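You operate a simulated robot arm through the tools that you are given. There is no shell and no other tool.

Carry out the task below with a simulated robot arm. There is one attempt and no reset: what you move stays moved.

Task
Finish the half-tufted brush on the machine.
Fine: it lies on the pale handle rack; lay it in the nest, clamp it and fill rows 1 and 2 black with the hand lever; it stays clamped, the pusher bars stay down.

Only the result counts: the job must be done as asked and must still hold three seconds after the hand-in. Knocking over, shifting, dropping, spilling or breaking anything else fails it.

Robot
A 7-joint arm with a fingered hand, fixed in place. Base frame: the origin is on the floor under the middle of its stand, x ahead of it, y to its left, z up; the work surface is at about z = 780. Units: mm, degrees, N and s.
It reaches about 1333 mm from its shoulder. Its first joint turns from -69.0 to 172.0 degrees. Payload 5 kg.
The tool frame sits at the grasp point between the pads (the TCP): z along the fingers, y along the line on which they close. The tips reach 32 mm beyond it. The gripper opens to 160 mm; its body begins 89 mm behind the TCP. The gripper is a hand of 3 fingers: y runs from the thumb to the fingers, the wrist lies at [0, 0, -252] in the tool frame.
Orientation is that of the tool frame in the base frame, as a unit quaternion [x, y, z, w]. With the fingers straight down and closing along the base's y, the tool's x points along the base's -x, its y along +y and its z along -z.

Tools
- The arm moves only by the tool send_rows. Its arguments are lists of equal length, an entry for each row: "dp": the shift along the tool's x, y, z in mm, a list of three; "dr": the turn, a rotation vector about the tool's x, y, z in degrees, a list of three. In form: {"dp": [[x, y, z], ...], "dr": [[rx, ry, rz], ...]}. A call has 1 to 20 rows; each row shifts and turns the commanded pose from where the row before left it, along the tool's axes as they then stand. A row lasts 0.2 s, in which the tool goes at most 50 mm and 8.6 degrees; a call with a longer step from one row to the next is refused whole. A pose out of reach is approached as far as the arm can. The call stops where the force on the tool passes 60 N (or 10 N more than at its start, if that is more) or the arm is blocked; 0.2 s more then pass. In this call time passes only in rows, and 0.2 s behind the last. It gives the time, the measured TCP pose, the force on the tool (base axes), the opening and the grip force at its end, in the units of the frame above (readings bear some noise), with the torque about the TCP (base axes, N m) and any sound that the robot's microphone picked up.
- Cameras (640 x 400 px; columns grow to the right, rows downward): "scene" is fixed at [50, -651.1, 1569]; the picture's right is [-0.39, -0.92, 0.00], its down [-0.61, 0.26, -0.75] and it looks along [0.69, -0.30, -0.66] (base axes); focal length 352 px, centre (320, 200). "wrist" rides on the gripper at [65, -4, -116] in the tool frame; the picture's right is [0.06, 1.00, 0.00], its down [-0.87, 0.05, -0.49] and it looks along [-0.49, 0.03, 0.87] (tool axes); focal length 261 px, centre (320, 200).
- get_image(camera): a new picture of that camera. It takes no simulated time.
- slide_trunk(by): slides the trunk up (or, below 0, down) by that many mm; the arm rides with it, the base frame stays. It gives what a move gives, with no picture.
- set_fingers(finger1, finger2, thumb_bend): sets how far each is bent, from 0 (flat) to 100 (curled in); at 30 the hand is open as for a grip, at 70 the pads meet at the TCP. One left out holds its place. A second passes; each finger stops where it meets its share of the squeeze, and holds until it gets a number again. It is the only way to open and close the hand. It gives what a move gives, with no picture; readings hold the bend of each and the force on the fingers (four entries, about 0 where the hand has none), thumb and palm.
- point_at(camera, pixels): there is no depth. For up to 12 entries [column, row, z] of the newest picture of that camera ("zoom" is the newest enlarged one), the place [x, y] in the base frame at which the ray of that pixel passes the height z, good to about 2 mm. It takes no simulated time.
- enlarge(camera, box): a new picture of the part [left, top, right, bottom] of that camera's present view, enlarged. It takes no simulated time.
- sign_off(): hands the job in; it is judged then, once.

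Open the gripper and draw the arm clear of the work before you hand the job in, unless the task says otherwise.

The tools are called after "Call:" as name(argument=value, ...) on one line, values as JSON. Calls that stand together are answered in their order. send_rows: Moves the arm, as the interface text tells. Its arguments: {"type":"object","properties":{"dp":{"type":"array","items":{"type":"array","items":{"type":"number"}}},"dr":{"type":"array","items":{"type":"array","items":{"type":"number"}}}},"required":["dp","dr"]} The other tools are called the same way: slide_trunk (by) moves the trunk up or down; set_fingers (finger1, finger2, thumb_bend) moves the fingers one by one; get_image (camera) takes a picture; point_at (camera, pixels) gives the place at which the rays of pixels pass given heights; enlarge (camera, box) takes an enlarged picture of a part of a camera's view; sign_off () hands the job in.

At the start:

```text
t: 0.0
ee_pos: [557.4, -781.8, 1272.8]
tcp_rot: [0.0, 1.0, -0.001, 0.001]
wrist_force: [-0.5, -0.1, 0.4]
wrist_torque: [0.01, 0.0, -0.02]
gripper_width: 159.9
gripper_force: 0.1
shape: jaw
bend: [30.0, 30.0, 30.0]
finger forces: [0.0, 0.0, 0.1, 0.1, 0.1, 0.0]
trunk travel left (down, up): [-700.0, 240.0]
```

scene: 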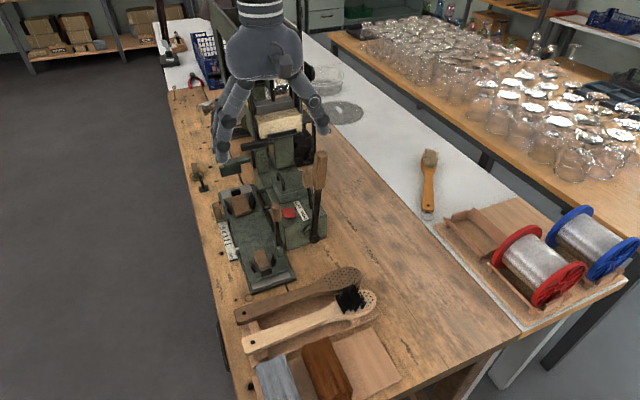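
wrist: 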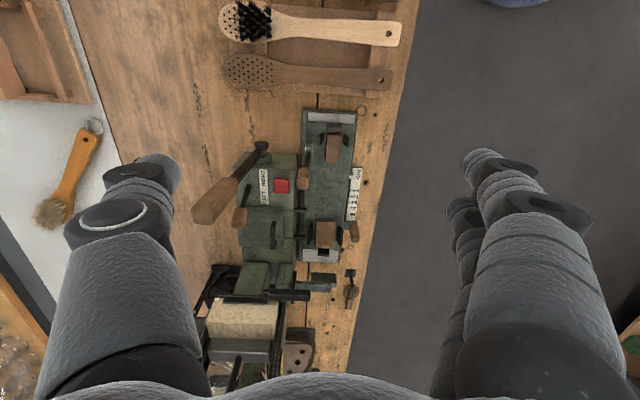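

I begin by inspecting the machine and the brush rack up close before moving anything. The half-tufted brush seems to be the pale one at scene (315,320), wrist (310,25).

Call:
enlarge(camera="scene", box=[180, 130, 340, 300])

Call:
enlarge(camera="scene", box=[220, 250, 420, 400])

Call:
enlarge(camera="wrist", box=[180, 90, 400, 260])

Call:
enlarge(camera="wrist", box=[180, 240, 400, 400])

Call:
enlarge(camera="wrist", box=[200, 0, 420, 120])

```text
2.35 times, centred on (260, 215) of scene
```

zoom: 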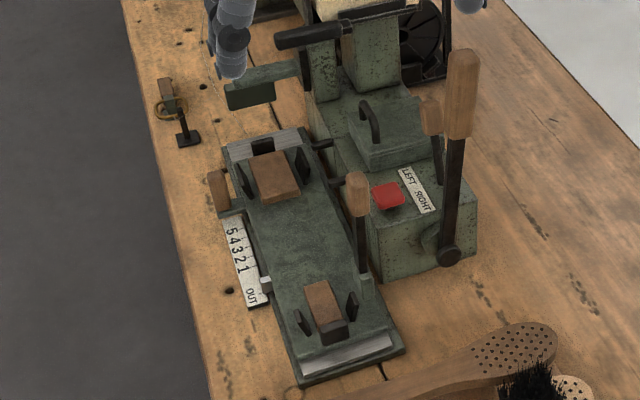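

```text
2.67 times, centred on (320, 325) of scene
```

zoom: 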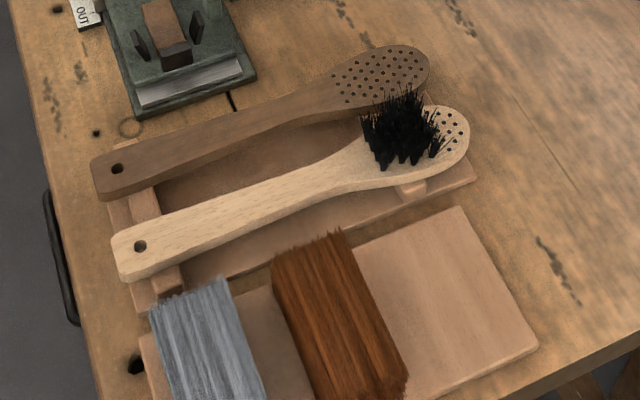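

```text
2.35 times, centred on (290, 175) of wrist
```

zoom: 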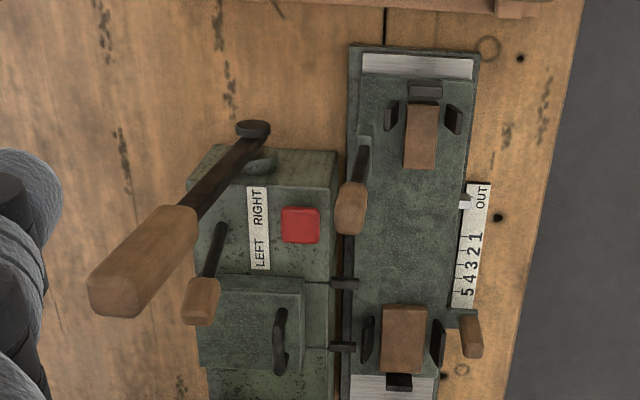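

```text
2.50 times, centred on (290, 320) of wrist
```

zoom: 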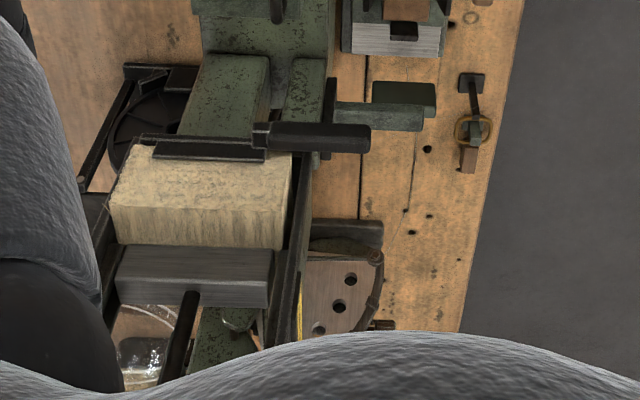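

```text
2.91 times, centred on (310, 60) of wrist
```

zoom: 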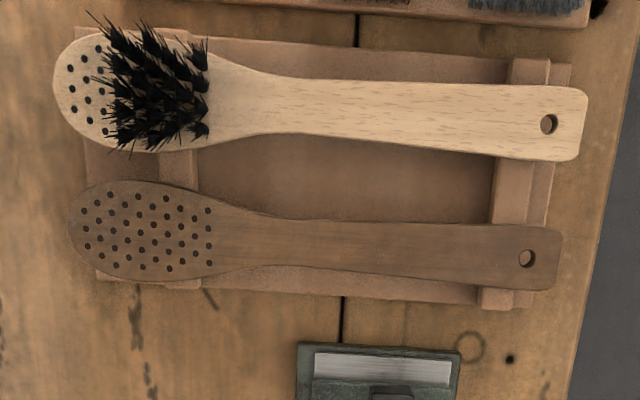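

The hand hides part of the machine's top. I look more closely at the head, the hoppers and the carriage from the scene camera.

Call:
enlarge(camera="scene", box=[210, 60, 350, 180])

Call:
enlarge(camera="scene", box=[210, 180, 310, 290])

Call:
enlarge(camera="scene", box=[150, 20, 240, 120])

Call:
enlarge(camera="scene", box=[400, 130, 640, 330])

```text
3.33 times, centred on (280, 120) of scene
```

zoom: 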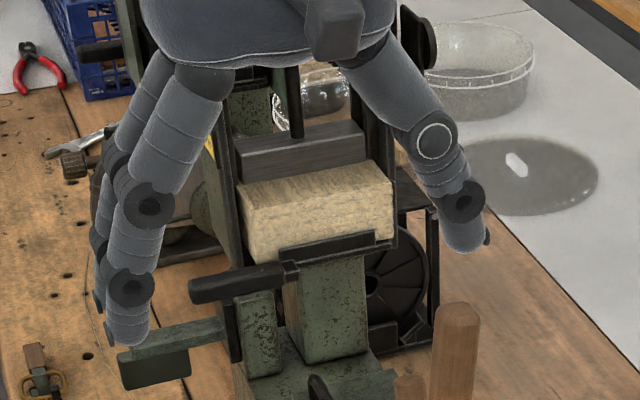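

```text
3.64 times, centred on (260, 235) of scene
```

zoom: 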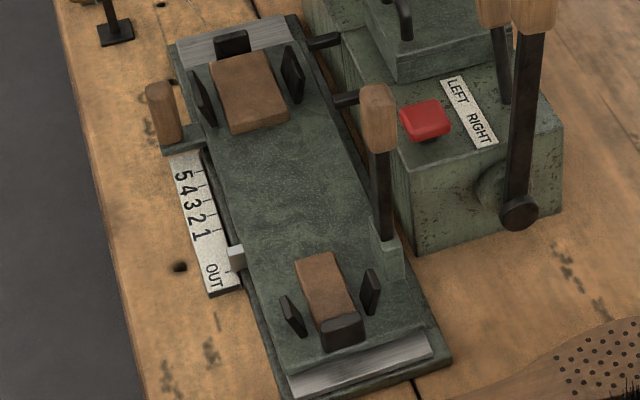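

```text
4.00 times, centred on (195, 70) of scene
```

zoom: 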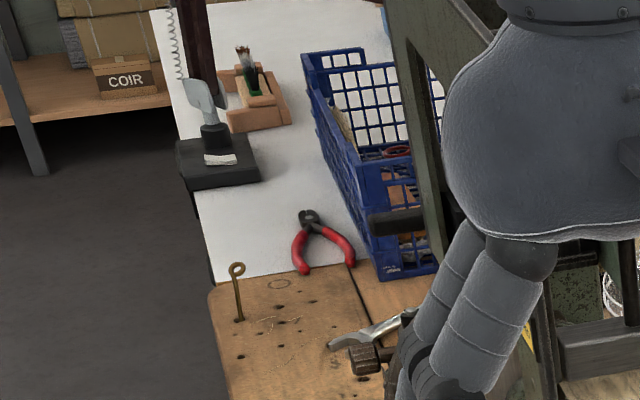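

```text
2.00 times, centred on (520, 230) of scene
```

zoom: 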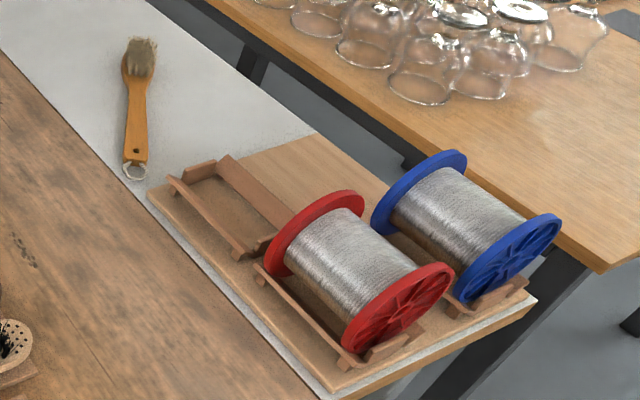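

I need base coordinates for the main features; I'll take the scene and wrist pictures anew and query points on the bench, the carriage and the rack.

Call:
get_image(camera="scene")

Call:
point_at(camera="scene", pixels=[[247, 345, 800], [372, 300, 800], [237, 318, 800], [360, 275, 800], [262, 260, 850], [238, 203, 850], [290, 212, 860], [320, 155, 1000], [316, 237, 850], [218, 227, 800], [240, 285, 800], [222, 205, 850]])

Call:
get_image(camera="wrist")

Call:
point_at(camera="wrist", pixels=[[399, 33, 800], [220, 20, 800], [331, 150, 840], [327, 235, 840], [284, 185, 860], [265, 148, 860], [195, 215, 1000], [357, 174, 800], [355, 230, 840], [295, 295, 1000], [245, 320, 1000], [302, 178, 880]])

```text
taken
```

scene: 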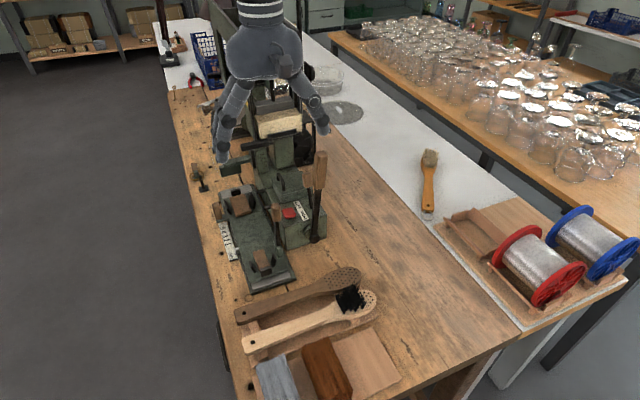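

```text
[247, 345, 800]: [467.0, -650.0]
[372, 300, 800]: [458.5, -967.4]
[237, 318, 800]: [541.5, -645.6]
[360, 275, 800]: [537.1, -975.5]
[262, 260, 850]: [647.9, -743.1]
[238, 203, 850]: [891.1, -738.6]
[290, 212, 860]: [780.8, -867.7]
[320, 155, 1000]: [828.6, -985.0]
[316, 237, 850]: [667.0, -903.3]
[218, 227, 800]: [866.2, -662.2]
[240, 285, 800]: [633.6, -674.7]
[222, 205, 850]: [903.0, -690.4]
```

```text
taken
```

wrist: 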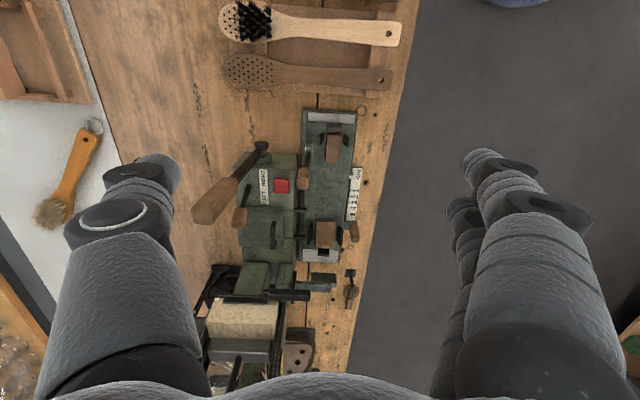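

```text
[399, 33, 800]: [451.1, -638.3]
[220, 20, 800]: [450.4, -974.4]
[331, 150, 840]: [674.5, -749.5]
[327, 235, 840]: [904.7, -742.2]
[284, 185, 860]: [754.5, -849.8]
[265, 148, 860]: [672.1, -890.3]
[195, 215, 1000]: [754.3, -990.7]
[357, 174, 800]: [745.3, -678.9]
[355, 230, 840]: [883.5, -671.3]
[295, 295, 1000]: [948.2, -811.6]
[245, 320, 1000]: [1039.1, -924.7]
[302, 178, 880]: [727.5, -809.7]
```

The half-tufted brush runs along y at x≈450 from handle (y≈-638) to head (y≈-974), and the nest carriage along x at y≈-745. The hand blocks the scene view of the hoppers, so I draw it sideways to +y to see.

Call:
send_rows(dp=[[17, 42, -3], [17, 42, -3], [17, 42, -3], [17, 42, -3], [17, 42, -3], [17, 42, -3], [17, 42, -3], [17, 42, -3], [17, 42, -3]], dr=[[0, 0, 0], [0, 0, 0], [0, 0, 0], [0, 0, 0], [0, 0, 0], [0, 0, 0], [0, 0, 0], [0, 0, 0], [0, 0, 0]])

Call:
get_image(camera="scene")

Call:
get_image(camera="wrist")

```text
t: 2.2
ee_pos: [345.8, -477.9, 1155.0]
tcp_rot: [0.062, 0.971, -0.004, -0.231]
wrist_force: [0.2, 0.5, -0.4]
wrist_torque: [0.0, 0.03, -0.01]
gripper_width: 160.1
gripper_force: 0.1
shape: jaw
bend: [30.0, 30.0, 30.0]
finger forces: [0.0, 0.0, 0.0, 0.1, 0.0, 0.0]
out of reach, approached as far as the arm can: row 8
trunk travel left (down, up): [-700.0, 240.0]
stopped in row 9: the arm was blocked; the commanded pose is now the measured one
```

```text
taken
```

scene: 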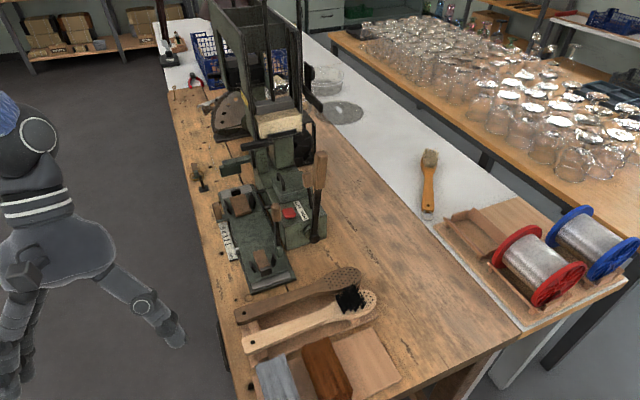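

```text
taken
```

wrist: 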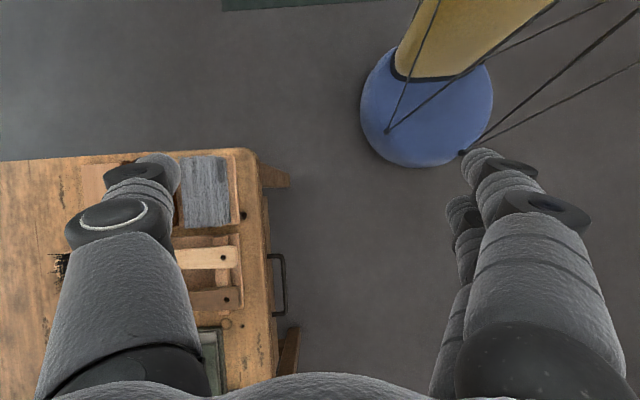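

The scene view of the machine is now clear. I enlarge the hoppers, head and carriage.

Call:
enlarge(camera="scene", box=[200, 0, 340, 100])

Call:
enlarge(camera="scene", box=[210, 80, 350, 180])

Call:
enlarge(camera="scene", box=[200, 150, 340, 250])

Call:
enlarge(camera="scene", box=[210, 180, 280, 240])

Call:
enlarge(camera="scene", box=[230, 230, 300, 290])

Call:
enlarge(camera="scene", box=[260, 180, 340, 250])

```text
4.00 times, centred on (270, 50) of scene
```

zoom: 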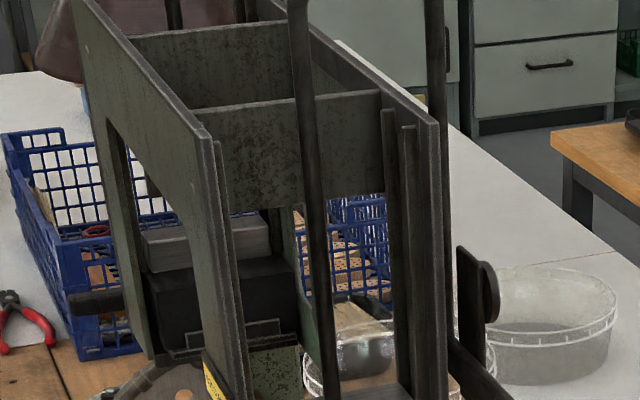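

```text
4.00 times, centred on (280, 130) of scene
```

zoom: 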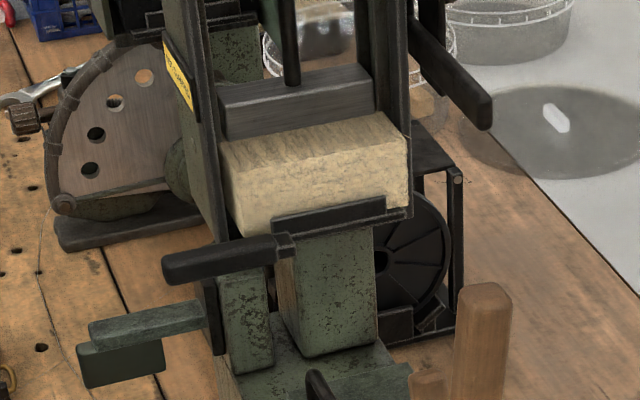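

```text
4.00 times, centred on (270, 200) of scene
```

zoom: 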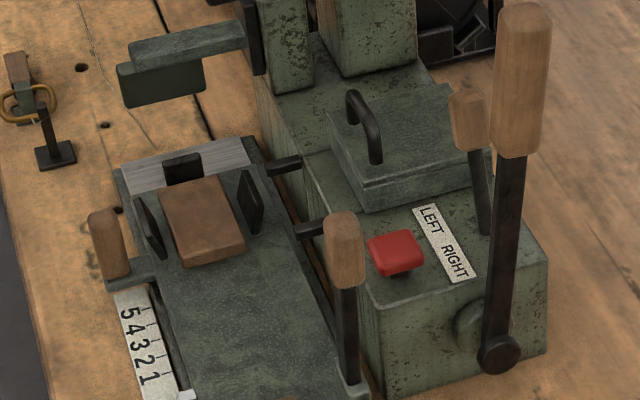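

```text
6.67 times, centred on (245, 210) of scene
```

zoom: 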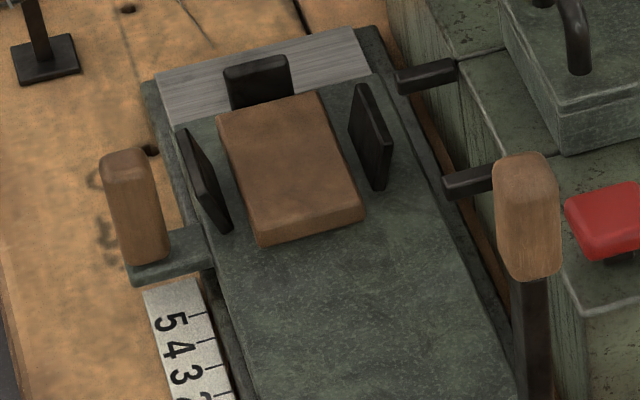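

```text
6.67 times, centred on (265, 260) of scene
```

zoom: 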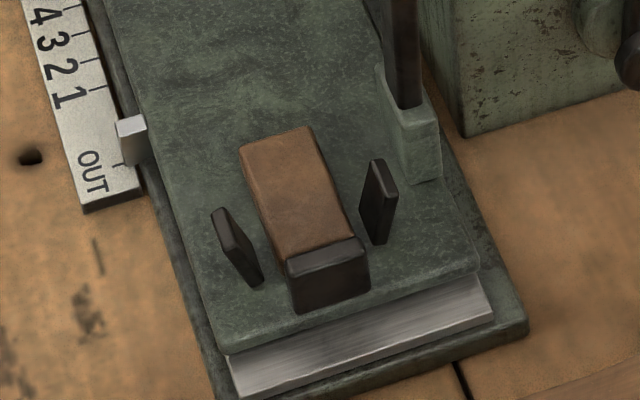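

```text
5.71 times, centred on (300, 215) of scene
```

zoom: 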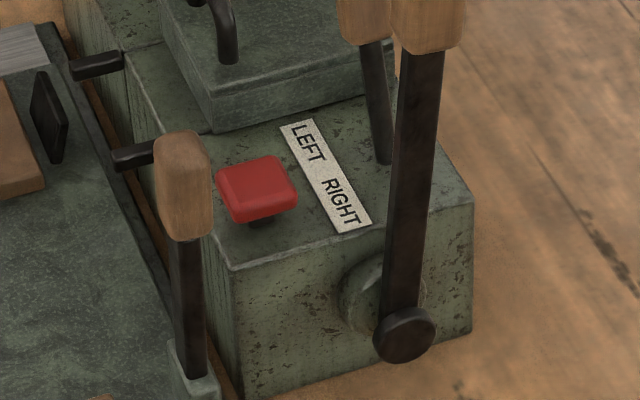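

The LEFT (far, +x) hopper holds a black bundle and the RIGHT (near) one a cream bundle. I straighten the hand and bring it out to about (660,-500,1250) to look at the machine from the operator's side.

Call:
send_rows(dp=[[-31, 4, -27], [-34, 3, -22], [-37, 2, -17], [-39, 1, -12], [-40, -5, -10], [-40, -5, -10], [-40, -5, -10], [-40, -5, -10]], dr=[[-0.1, -6.7, -1.8], [-0.1, -6.7, -1.8], [-0.1, -6.7, -1.8], [-0.1, -6.7, -1.8], [0, 0, 0], [0, 0, 0], [0, 0, 0], [0, 0, 0]])

```text
t: 4.0
ee_pos: [664.0, -501.2, 1229.3]
tcp_rot: [0.0, 1.0, 0.002, 0.001]
wrist_force: [1.1, 0.4, 0.0]
wrist_torque: [0.0, -0.01, 0.01]
gripper_width: 160.0
gripper_force: 0.0
shape: jaw
bend: [30.0, 30.0, 30.0]
finger forces: [0.1, 0.0, 0.0, 0.0, 0.1, 0.1]
trunk travel left (down, up): [-700.0, 240.0]
```

Now I yaw the hand 90° so that the wrist camera looks towards -y over the machine.

Call:
send_rows(dp=[[-40, 0, 0], [-40, 0, 0], [-40, 0, 0], [0, 0, 0], [0, 0, 0], [0, 0, 0], [0, 0, 0], [0, 0, 0], [0, 0, 0], [0, 0, 0], [0, 0, 0], [0, 0, 0], [0, 0, 0], [0, 0, 0]], dr=[[0, 0, 0], [0, 0, 0], [0, 0, 0], [0, 0, 8.2], [0, 0, 8.2], [0, 0, 8.2], [0, 0, 8.2], [0, 0, 8.2], [0, 0, 8.2], [0, 0, 8.2], [0, 0, 8.2], [0, 0, 8.2], [0, 0, 8.2], [0, 0, 8.0]])

Call:
get_image(camera="wrist")

Call:
get_image(camera="scene")

```text
t: 7.0
ee_pos: [774.4, -512.0, 1227.7]
tcp_rot: [0.706, 0.709, 0.002, 0.001]
wrist_force: [-0.3, -1.1, -0.6]
wrist_torque: [0.04, -0.01, -0.04]
gripper_width: 160.0
gripper_force: 0.1
shape: jaw
bend: [30.0, 30.0, 30.0]
finger forces: [0.0, 0.1, 0.0, 0.0, 0.0, 0.0]
out of reach, approached as far as the arm can: row 14
trunk travel left (down, up): [-700.0, 240.0]
```

```text
taken
```

wrist: 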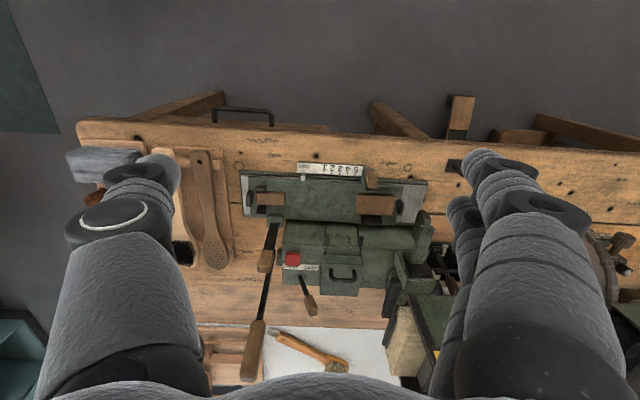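

```text
taken
```

scene: 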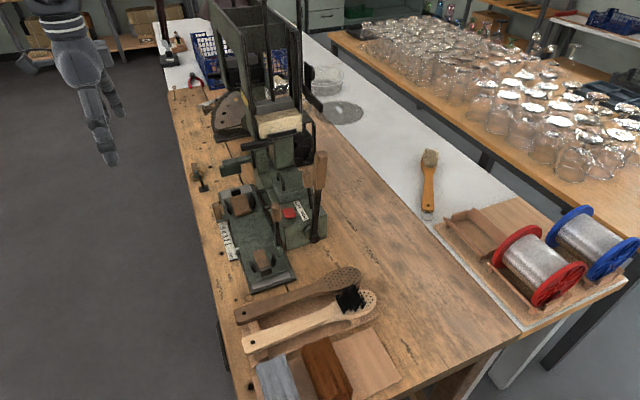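

I have a clear view from the operator's side; I enlarge the carriage, selector and head zones.

Call:
enlarge(camera="wrist", box=[230, 150, 440, 280])

Call:
enlarge(camera="wrist", box=[240, 210, 360, 300])

Call:
enlarge(camera="wrist", box=[370, 230, 490, 390])

Call:
enlarge(camera="wrist", box=[235, 155, 335, 225])

Call:
enlarge(camera="wrist", box=[335, 155, 435, 225])

```text
3.05 times, centred on (335, 215) of wrist
```

zoom: 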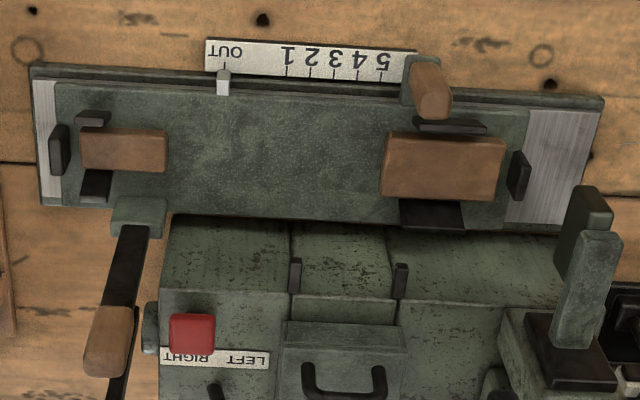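

```text
4.44 times, centred on (300, 255) of wrist
```

zoom: 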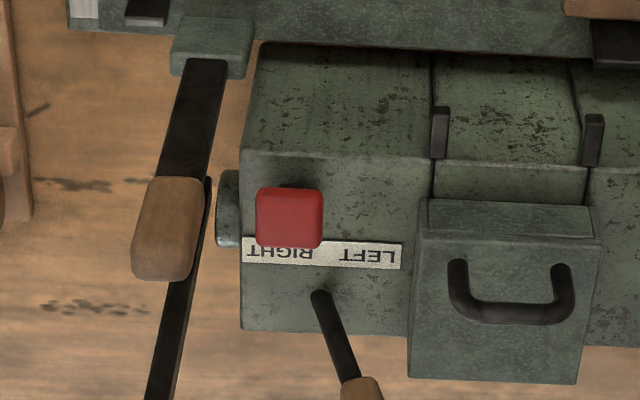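

```text
2.50 times, centred on (430, 310) of wrist
```

zoom: 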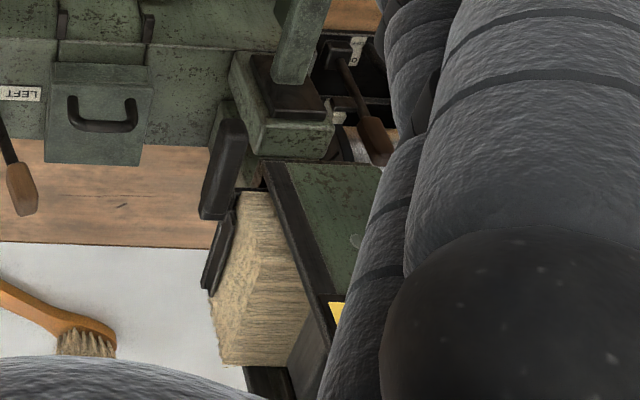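

```text
5.71 times, centred on (285, 190) of wrist
```

zoom: 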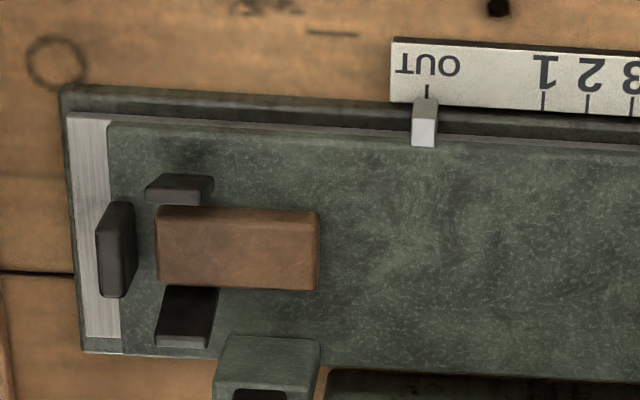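

```text
5.71 times, centred on (385, 190) of wrist
```

zoom: 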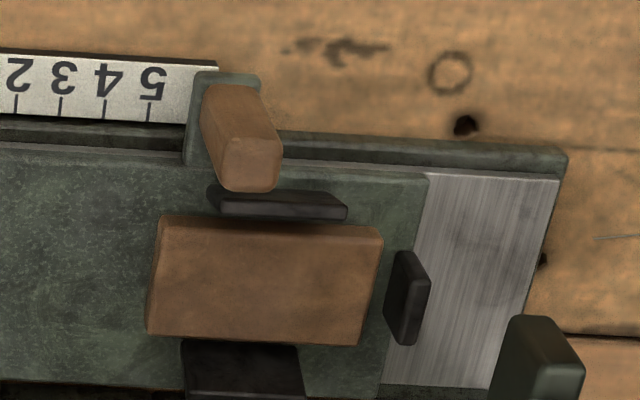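

I query the index scale's ticks (OUT at (303.7,171), 1 at (324,172) … 5 at (355,174.6)) and nest features.

Call:
point_at(camera="wrist", pixels=[[303.7, 171.1, 790], [324.05, 172.1, 790], [331.9, 173, 790], [339.5, 173.4, 790], [347.3, 174.1, 790], [355.05, 174.6, 790], [303.3, 178, 800], [248, 193, 830], [400, 204, 840], [257, 272, 900], [247, 380, 1080], [309, 307, 1000]])

Call:
enlarge(camera="wrist", box=[400, 200, 480, 300])

Call:
enlarge(camera="wrist", box=[560, 200, 640, 300])

```text
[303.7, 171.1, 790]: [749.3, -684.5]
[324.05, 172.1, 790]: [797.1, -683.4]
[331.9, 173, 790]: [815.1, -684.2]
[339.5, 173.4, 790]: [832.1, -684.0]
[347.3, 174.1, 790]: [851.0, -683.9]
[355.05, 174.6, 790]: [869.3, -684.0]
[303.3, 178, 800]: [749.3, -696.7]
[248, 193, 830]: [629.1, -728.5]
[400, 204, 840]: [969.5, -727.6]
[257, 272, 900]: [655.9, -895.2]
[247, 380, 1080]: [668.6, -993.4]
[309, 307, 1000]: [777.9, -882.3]
```

```text
4.00 times, centred on (440, 250) of wrist
```

zoom: 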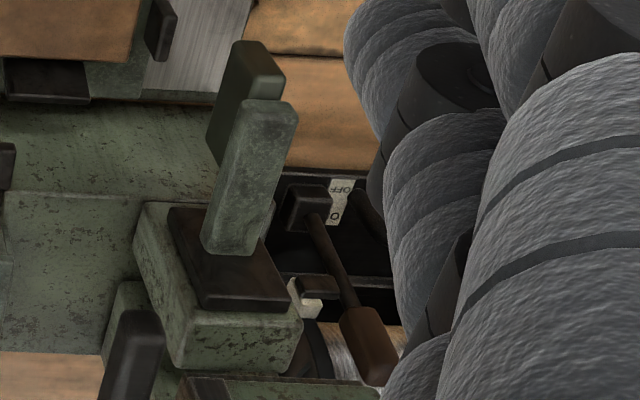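

```text
4.00 times, centred on (600, 250) of wrist
```

zoom: 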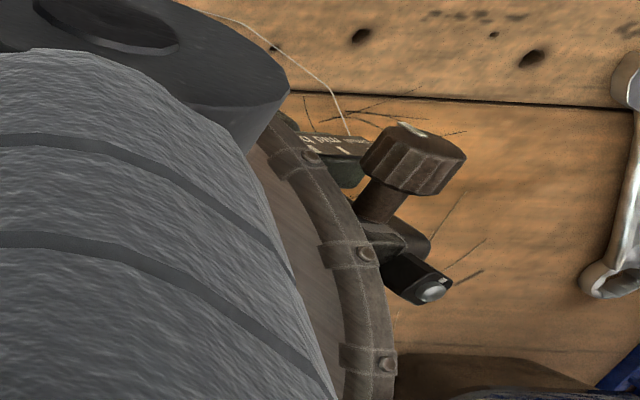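

Scale: OUT x≈749, 1 at 797, 2 at 815, pitch 18 mm, so the carriage moves +48 mm for row 1 and +66 for row 2. The selector's base is x≈752 and its top x≈781, so it appears to lean to LEFT; I look at the wire spool, hoppers and switch in the scene view.

Call:
enlarge(camera="scene", box=[270, 90, 340, 160])

Call:
enlarge(camera="scene", box=[210, 40, 290, 100])

Call:
enlarge(camera="scene", box=[205, 90, 275, 145])

Call:
enlarge(camera="scene", box=[215, 130, 285, 190])

Call:
enlarge(camera="scene", box=[290, 260, 400, 350])

```text
5.71 times, centred on (305, 125) of scene
```

zoom: 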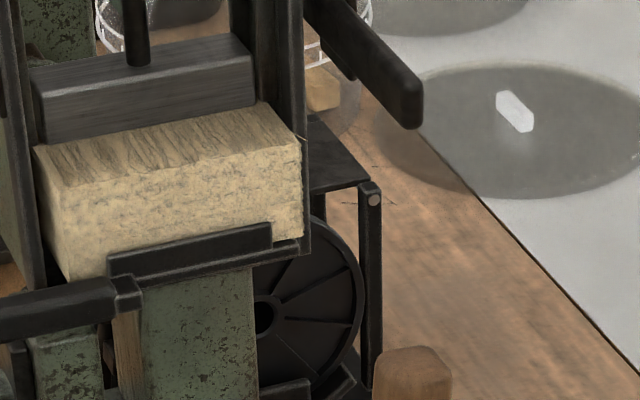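

```text
6.67 times, centred on (250, 70) of scene
```

zoom: 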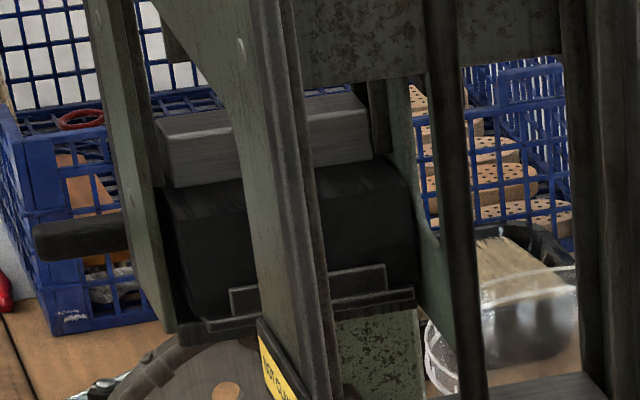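

```text
7.27 times, centred on (240, 118) of scene
```

zoom: 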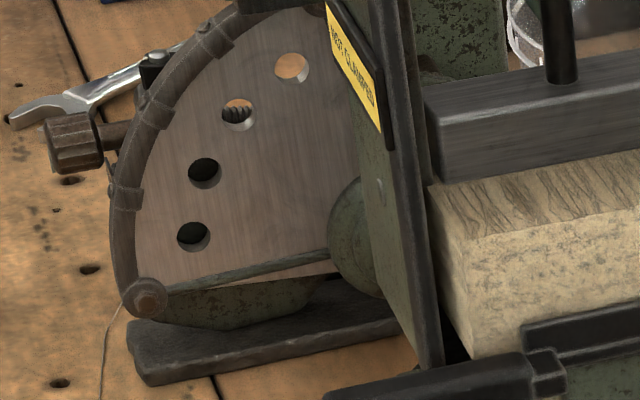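

```text
6.67 times, centred on (250, 160) of scene
```

zoom: 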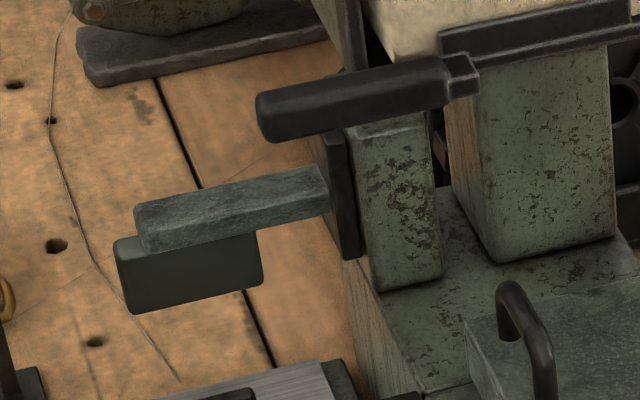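

```text
4.44 times, centred on (345, 305) of scene
```

zoom: 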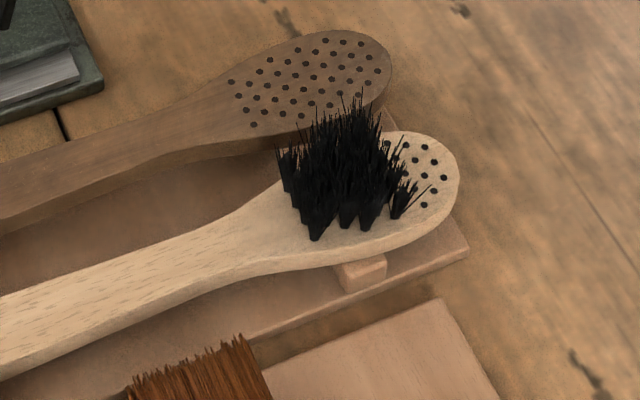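

There is a yellow sign with text ("…CLAMPED") on the hopper frame's +y side; I move the hand along +x to read it and see the hoppers and the switch.

Call:
send_rows(dp=[[0, 45, 0], [0, 45, 0], [0, 45, 0], [0, 45, 0], [0, 45, 0]], dr=[[0, 0, 0], [0, 0, 0], [0, 0, 0], [0, 0, 0], [0, 0, 0]])

Call:
get_image(camera="wrist")

Call:
enlarge(camera="wrist", box=[200, 150, 440, 390])

```text
t: 8.2
ee_pos: [859.2, -607.7, 1208.2]
tcp_rot: [0.702, 0.713, -0.001, 0.007]
wrist_force: [0.9, -0.2, -0.4]
wrist_torque: [0.0, 0.02, 0.02]
gripper_width: 159.9
gripper_force: 0.1
shape: jaw
bend: [30.0, 30.0, 30.0]
finger forces: [0.1, 0.0, 0.1, 0.0, 0.0, 0.0]
out of reach, approached as far as the arm can: row 1, 2, 3, 4, 5
trunk travel left (down, up): [-700.0, 240.0]
```

```text
taken
```

wrist: 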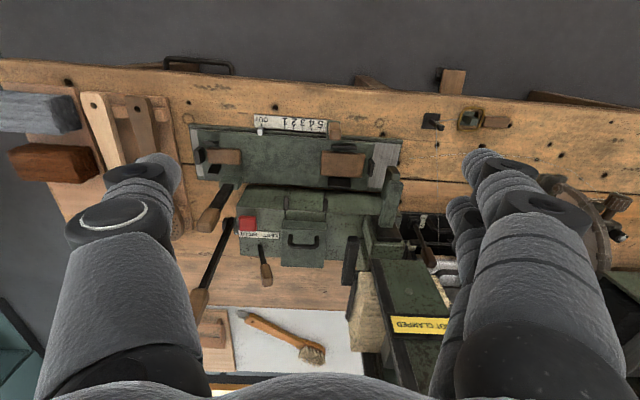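

```text
1.67 times, centred on (320, 270) of wrist
```

zoom: 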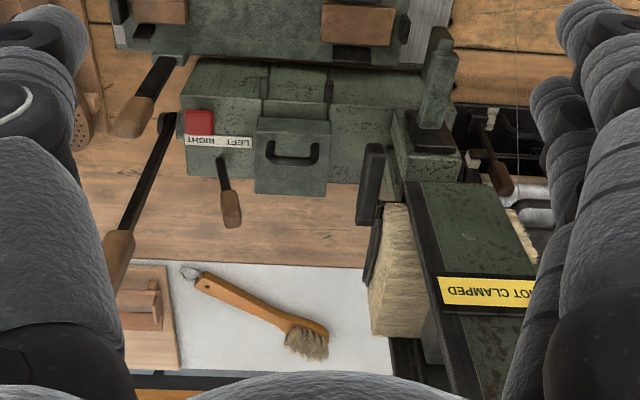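

I zoom on the yellow sign, the switch and the selector.

Call:
enlarge(camera="wrist", box=[380, 300, 460, 350])

Call:
enlarge(camera="wrist", box=[390, 190, 470, 300])

Call:
enlarge(camera="wrist", box=[180, 180, 340, 300])

Call:
enlarge(camera="wrist", box=[180, 110, 420, 220])

```text
8.00 times, centred on (420, 325) of wrist
```

zoom: 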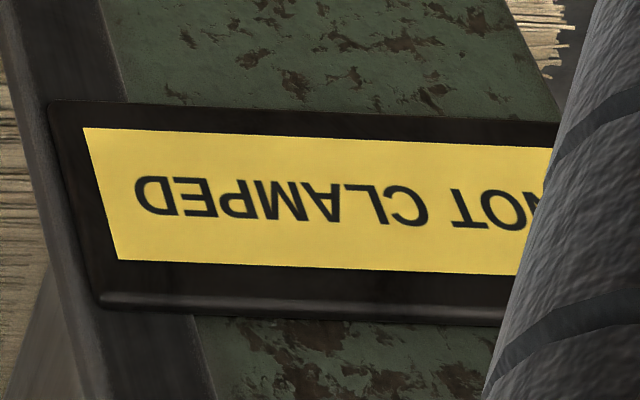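

```text
3.64 times, centred on (430, 245) of wrist
```

zoom: 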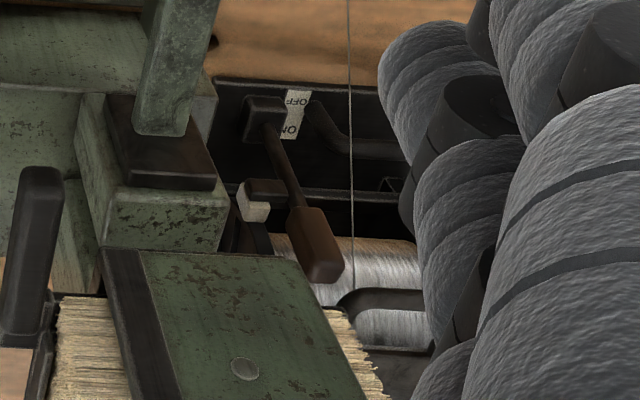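

```text
3.33 times, centred on (260, 240) of wrist
```

zoom: 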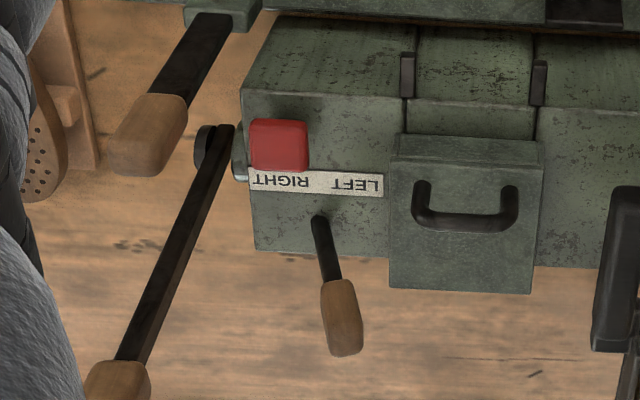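

```text
2.67 times, centred on (300, 165) of wrist
```

zoom: 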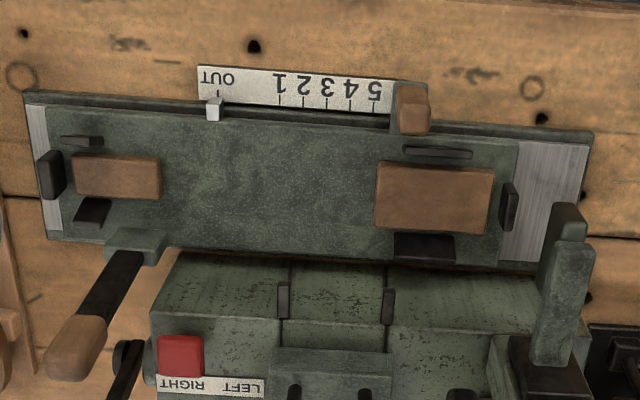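

The sign reads "…NOT CLAMPED" (a warning not to stroke unclamped), wire is on the machine's spool, and the selector leans to LEFT (black). Next I return the hand to its plain yaw and look at the clamp lever from the -x side.

Call:
send_rows(dp=[[0, -45, 0], [0, -45, 0], [0, -45, 0], [0, 0, 0], [0, 0, 0], [0, 0, 0], [0, 0, 0], [0, 0, 0], [0, 0, 0], [0, 0, 0], [0, 0, 0], [0, 0, 0], [0, 0, 0], [0, 0, 0], [37, -30, 15], [37, -30, 15], [37, -30, 15], [37, -30, 15], [37, -30, 15]], dr=[[0, 0, 0], [0, 0, 0], [0, 0, 0], [0, 0.08, -8.09], [0, 0.08, -8.09], [0, 0.08, -8.09], [0, 0.08, -8.09], [0, 0.08, -8.09], [0, 0.08, -8.09], [0, 0.08, -8.09], [0, 0.08, -8.09], [0, 0.08, -8.09], [0, 0.08, -8.09], [0, 0.08, -8.09], [0, 0, 0], [0, 0, 0], [0, 0, 0], [0, 0, 0], [0, 0, 0]])

Call:
get_image(camera="wrist")

Call:
enlarge(camera="wrist", box=[200, 80, 440, 260])

```text
t: 12.2
ee_pos: [535.8, -755.3, 1135.9]
tcp_rot: [0.008, 1.0, 0.006, -0.003]
wrist_force: [-0.8, -0.3, -0.1]
wrist_torque: [0.05, -0.03, 0.0]
gripper_width: 159.8
gripper_force: 0.1
shape: jaw
bend: [30.0, 30.0, 30.0]
finger forces: [0.0, 0.0, 0.1, 0.0, 0.0, 0.1]
trunk travel left (down, up): [-700.0, 240.0]
```

```text
taken
```

wrist: 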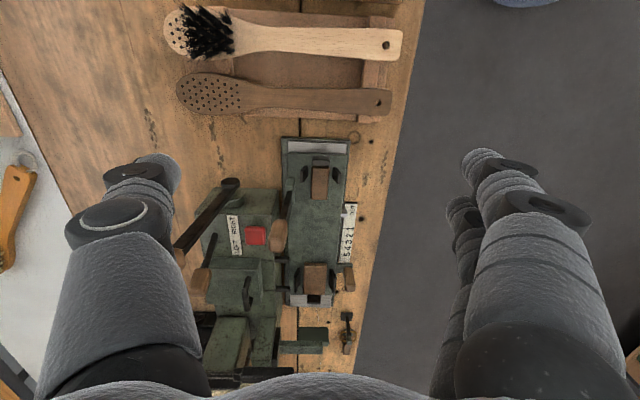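

```text
2.22 times, centred on (320, 170) of wrist
```

zoom: 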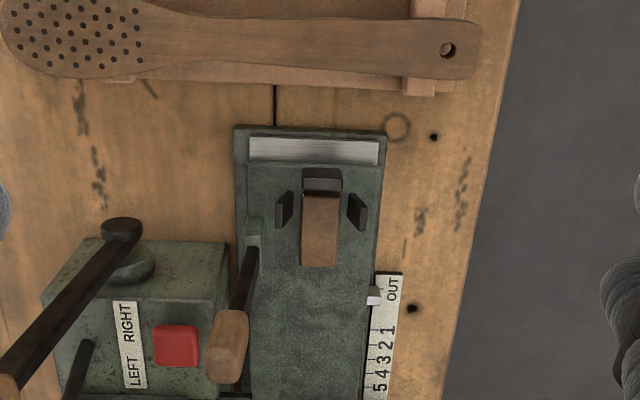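

I zoom on the clamp pivot, the nest pads and the brush for precise coordinates.

Call:
enlarge(camera="wrist", box=[250, 140, 350, 210])

Call:
enlarge(camera="wrist", box=[230, 170, 330, 270])

Call:
enlarge(camera="wrist", box=[230, 240, 390, 380])

Call:
enlarge(camera="wrist", box=[150, 0, 420, 130])

Call:
point_at(camera="wrist", pixels=[[403, 45, 830], [166, 32, 830], [279, 237, 950], [279, 237, 990], [283, 205, 840], [319, 180, 835], [315, 280, 840], [321, 158, 835], [250, 28, 830], [250, 52, 830], [250, 86, 830], [250, 111, 830]])

```text
5.71 times, centred on (300, 175) of wrist
```

zoom: 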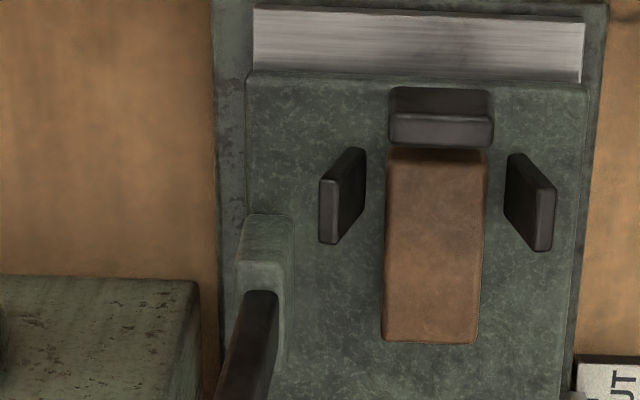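

```text
4.00 times, centred on (280, 220) of wrist
```

zoom: 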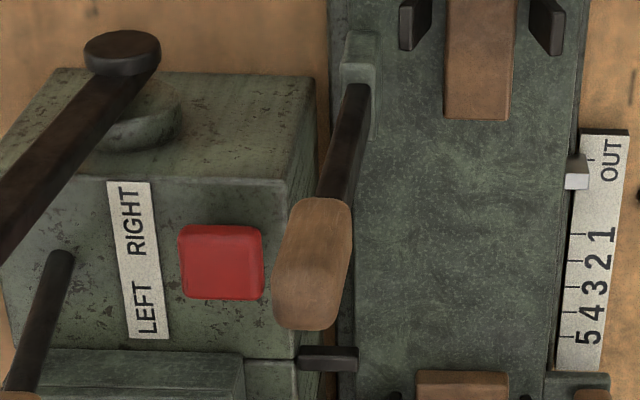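

```text
2.86 times, centred on (310, 310) of wrist
```

zoom: 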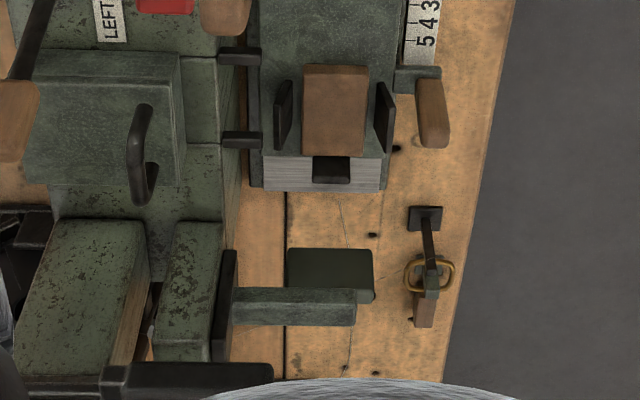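

```text
2.37 times, centred on (285, 65) of wrist
```

zoom: 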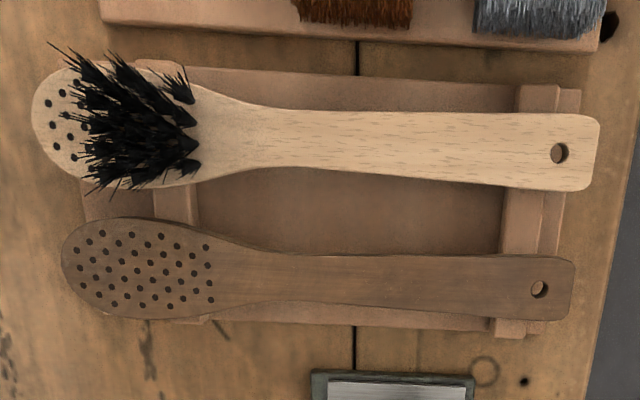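

```text
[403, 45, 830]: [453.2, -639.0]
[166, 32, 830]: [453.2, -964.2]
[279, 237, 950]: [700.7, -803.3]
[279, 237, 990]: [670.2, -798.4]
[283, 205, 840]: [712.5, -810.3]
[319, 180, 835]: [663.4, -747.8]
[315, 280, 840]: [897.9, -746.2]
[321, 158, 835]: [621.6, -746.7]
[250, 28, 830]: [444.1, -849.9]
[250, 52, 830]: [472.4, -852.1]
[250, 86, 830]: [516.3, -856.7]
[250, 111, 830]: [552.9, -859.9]
```

The clamp lever stands upright at about (691,-798), pivot z≈840, top z≈995, wide in x, so it swings about the y axis. Now I triangulate the brush height using the hanging hole (wrist (385.8,45.2), scene (252.6,342.2)) and nest features.

Call:
point_at(camera="wrist", pixels=[[385.8, 45.2, 800], [385.8, 45.2, 820], [385.8, 45.2, 840], [321, 165.4, 820], [321, 165.4, 840], [320, 199.5, 820], [320, 199.5, 840], [400, 52, 810], [235, 51, 820]])

Call:
point_at(camera="scene", pixels=[[252.6, 342.2, 800], [252.6, 342.2, 820], [252.6, 342.2, 840], [265.5, 263, 820], [265.5, 263, 840]])

```text
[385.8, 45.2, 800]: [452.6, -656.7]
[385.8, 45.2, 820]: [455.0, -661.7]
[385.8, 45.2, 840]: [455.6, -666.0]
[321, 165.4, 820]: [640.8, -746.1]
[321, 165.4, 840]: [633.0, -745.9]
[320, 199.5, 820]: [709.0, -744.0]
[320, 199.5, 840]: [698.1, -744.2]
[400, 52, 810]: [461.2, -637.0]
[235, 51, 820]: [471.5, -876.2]
```

```text
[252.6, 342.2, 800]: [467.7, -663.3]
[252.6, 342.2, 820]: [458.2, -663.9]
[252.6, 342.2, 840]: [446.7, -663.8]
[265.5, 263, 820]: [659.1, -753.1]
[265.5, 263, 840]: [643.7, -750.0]
```

The hole sits at about (455,-663), z≈825, so the brush top is near z=825. I pre-shape the hand here in the air to see the finger geometry.

Call:
set_fingers(finger1=52, finger2=52, thumb_bend=52)

Call:
get_image(camera="wrist")

Call:
get_image(camera="scene")

Call:
enlarge(camera="scene", box=[180, 60, 380, 260])

```text
t: 13.2
ee_pos: [535.0, -754.9, 1135.4]
tcp_rot: [0.01, 1.0, 0.007, -0.003]
wrist_force: [-0.1, 0.1, -0.3]
wrist_torque: [0.0, 0.0, -0.02]
gripper_width: 80.0
gripper_force: 0.1
shape: fingers
bend: [52.0, 52.0, 52.0]
finger forces: [0.0, 0.0, 0.1, 0.0, 0.0, 0.0]
trunk travel left (down, up): [-700.0, 240.0]
```

```text
taken
```

wrist: 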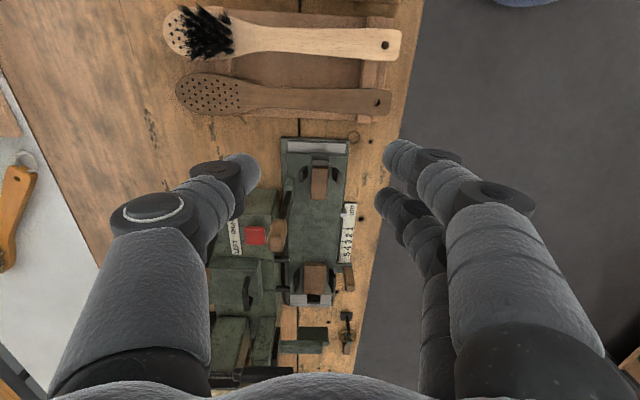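

```text
taken
```

scene: 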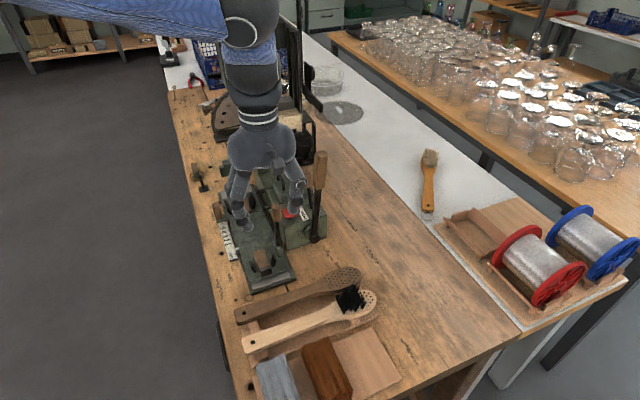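

```text
2.00 times, centred on (280, 160) of scene
```

zoom: 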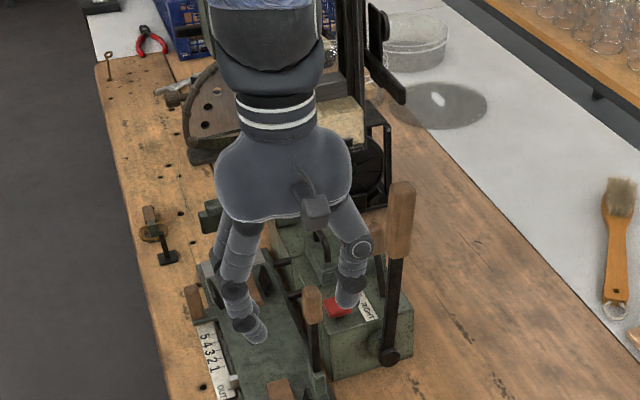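

The hand at bend 52 opens 80 mm. I yaw +90° (closing along x), narrow the opening to about 60 mm, and move above the handle's neck at (459,-800).

Call:
send_rows(dp=[[0, 0, 0], [0, 0, 0], [0, 0, 0], [0, 0, 0], [0, 0, 0], [0, 0, 0], [0, 0, 0], [0, 0, 0], [0, 0, 0], [0, 0, 0], [0, 0, 0], [-11, -19, 25], [-11, -19, 25], [-11, -19, 25], [-11, -19, 25]], dr=[[0, 0, 8.18], [0, 0, 8.18], [0, 0, 8.18], [0, 0, 8.18], [0, 0, 8.18], [0, 0, 8.18], [0, 0, 8.18], [0, 0, 8.18], [0, 0, 8.18], [0, 0, 8.18], [0, 0, 8.18], [0, 0, 0], [0, 0, 0], [0, 0, 0], [0, 0, 0]])

Call:
set_fingers(finger1=57, finger2=57, thumb_bend=57)

Call:
get_image(camera="wrist")

Call:
get_image(camera="scene")

```text
t: 16.4
ee_pos: [456.9, -796.0, 1032.4]
tcp_rot: [0.713, 0.701, 0.003, -0.007]
wrist_force: [0.4, -0.7, -0.5]
wrist_torque: [0.03, 0.02, 0.05]
gripper_width: 79.9
gripper_force: 0.0
shape: fingers
bend: [52.0, 52.0, 52.0]
finger forces: [0.0, 0.0, 0.1, 0.0, 0.1, 0.0]
trunk travel left (down, up): [-700.0, 240.0]
```

```text
t: 17.4
ee_pos: [459.4, -795.3, 1033.6]
tcp_rot: [0.713, 0.701, 0.002, -0.007]
wrist_force: [0.2, 0.0, 0.1]
wrist_torque: [0.0, 0.01, 0.0]
gripper_width: 63.7
gripper_force: 0.1
shape: fingers
bend: [56.0, 56.0, 56.0]
finger forces: [0.1, 0.1, 0.0, 0.0, 0.1, 0.1]
trunk travel left (down, up): [-700.0, 240.0]
```

```text
taken
```

wrist: 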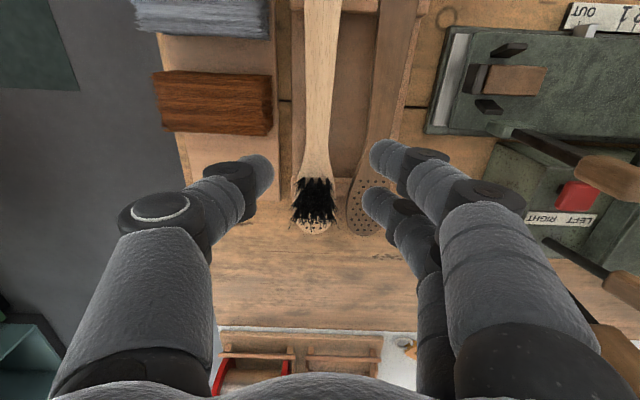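

```text
taken
```

scene: 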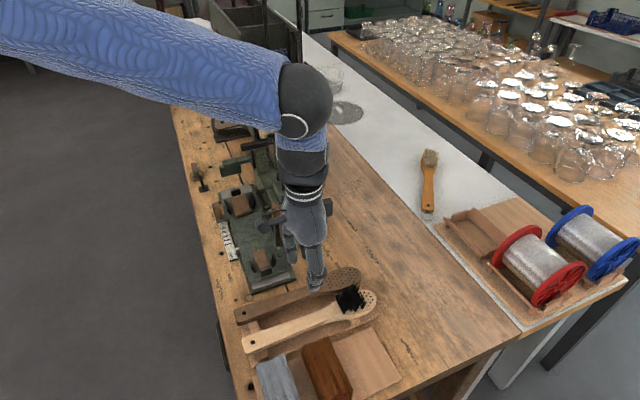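

The hand is above the neck; I enlarge to check the brush edges relative to the finger midline near row 115.

Call:
enlarge(camera="wrist", box=[240, 40, 440, 240])

Call:
point_at(camera="wrist", pixels=[[305, 100, 825], [338, 100, 825], [303, 130, 825], [335, 130, 825], [303, 60, 825], [341, 60, 825], [368, 115, 825], [313, 231, 825]])

```text
2.00 times, centred on (340, 140) of wrist
```

zoom: 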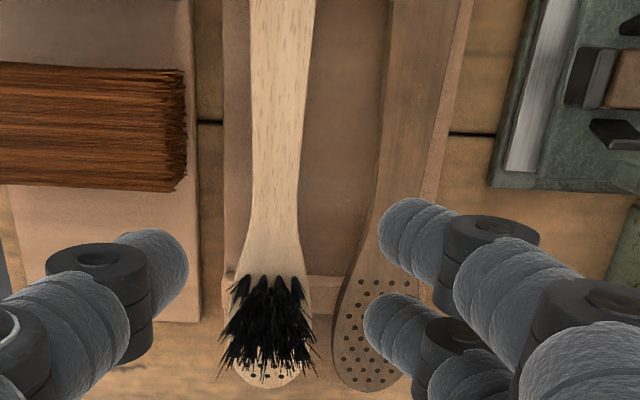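

```text
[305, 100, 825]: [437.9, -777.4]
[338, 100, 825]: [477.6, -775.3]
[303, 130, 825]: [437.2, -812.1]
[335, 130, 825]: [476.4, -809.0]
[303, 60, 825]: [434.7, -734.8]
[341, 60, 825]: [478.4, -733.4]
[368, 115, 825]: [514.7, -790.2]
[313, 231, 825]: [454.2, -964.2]
```

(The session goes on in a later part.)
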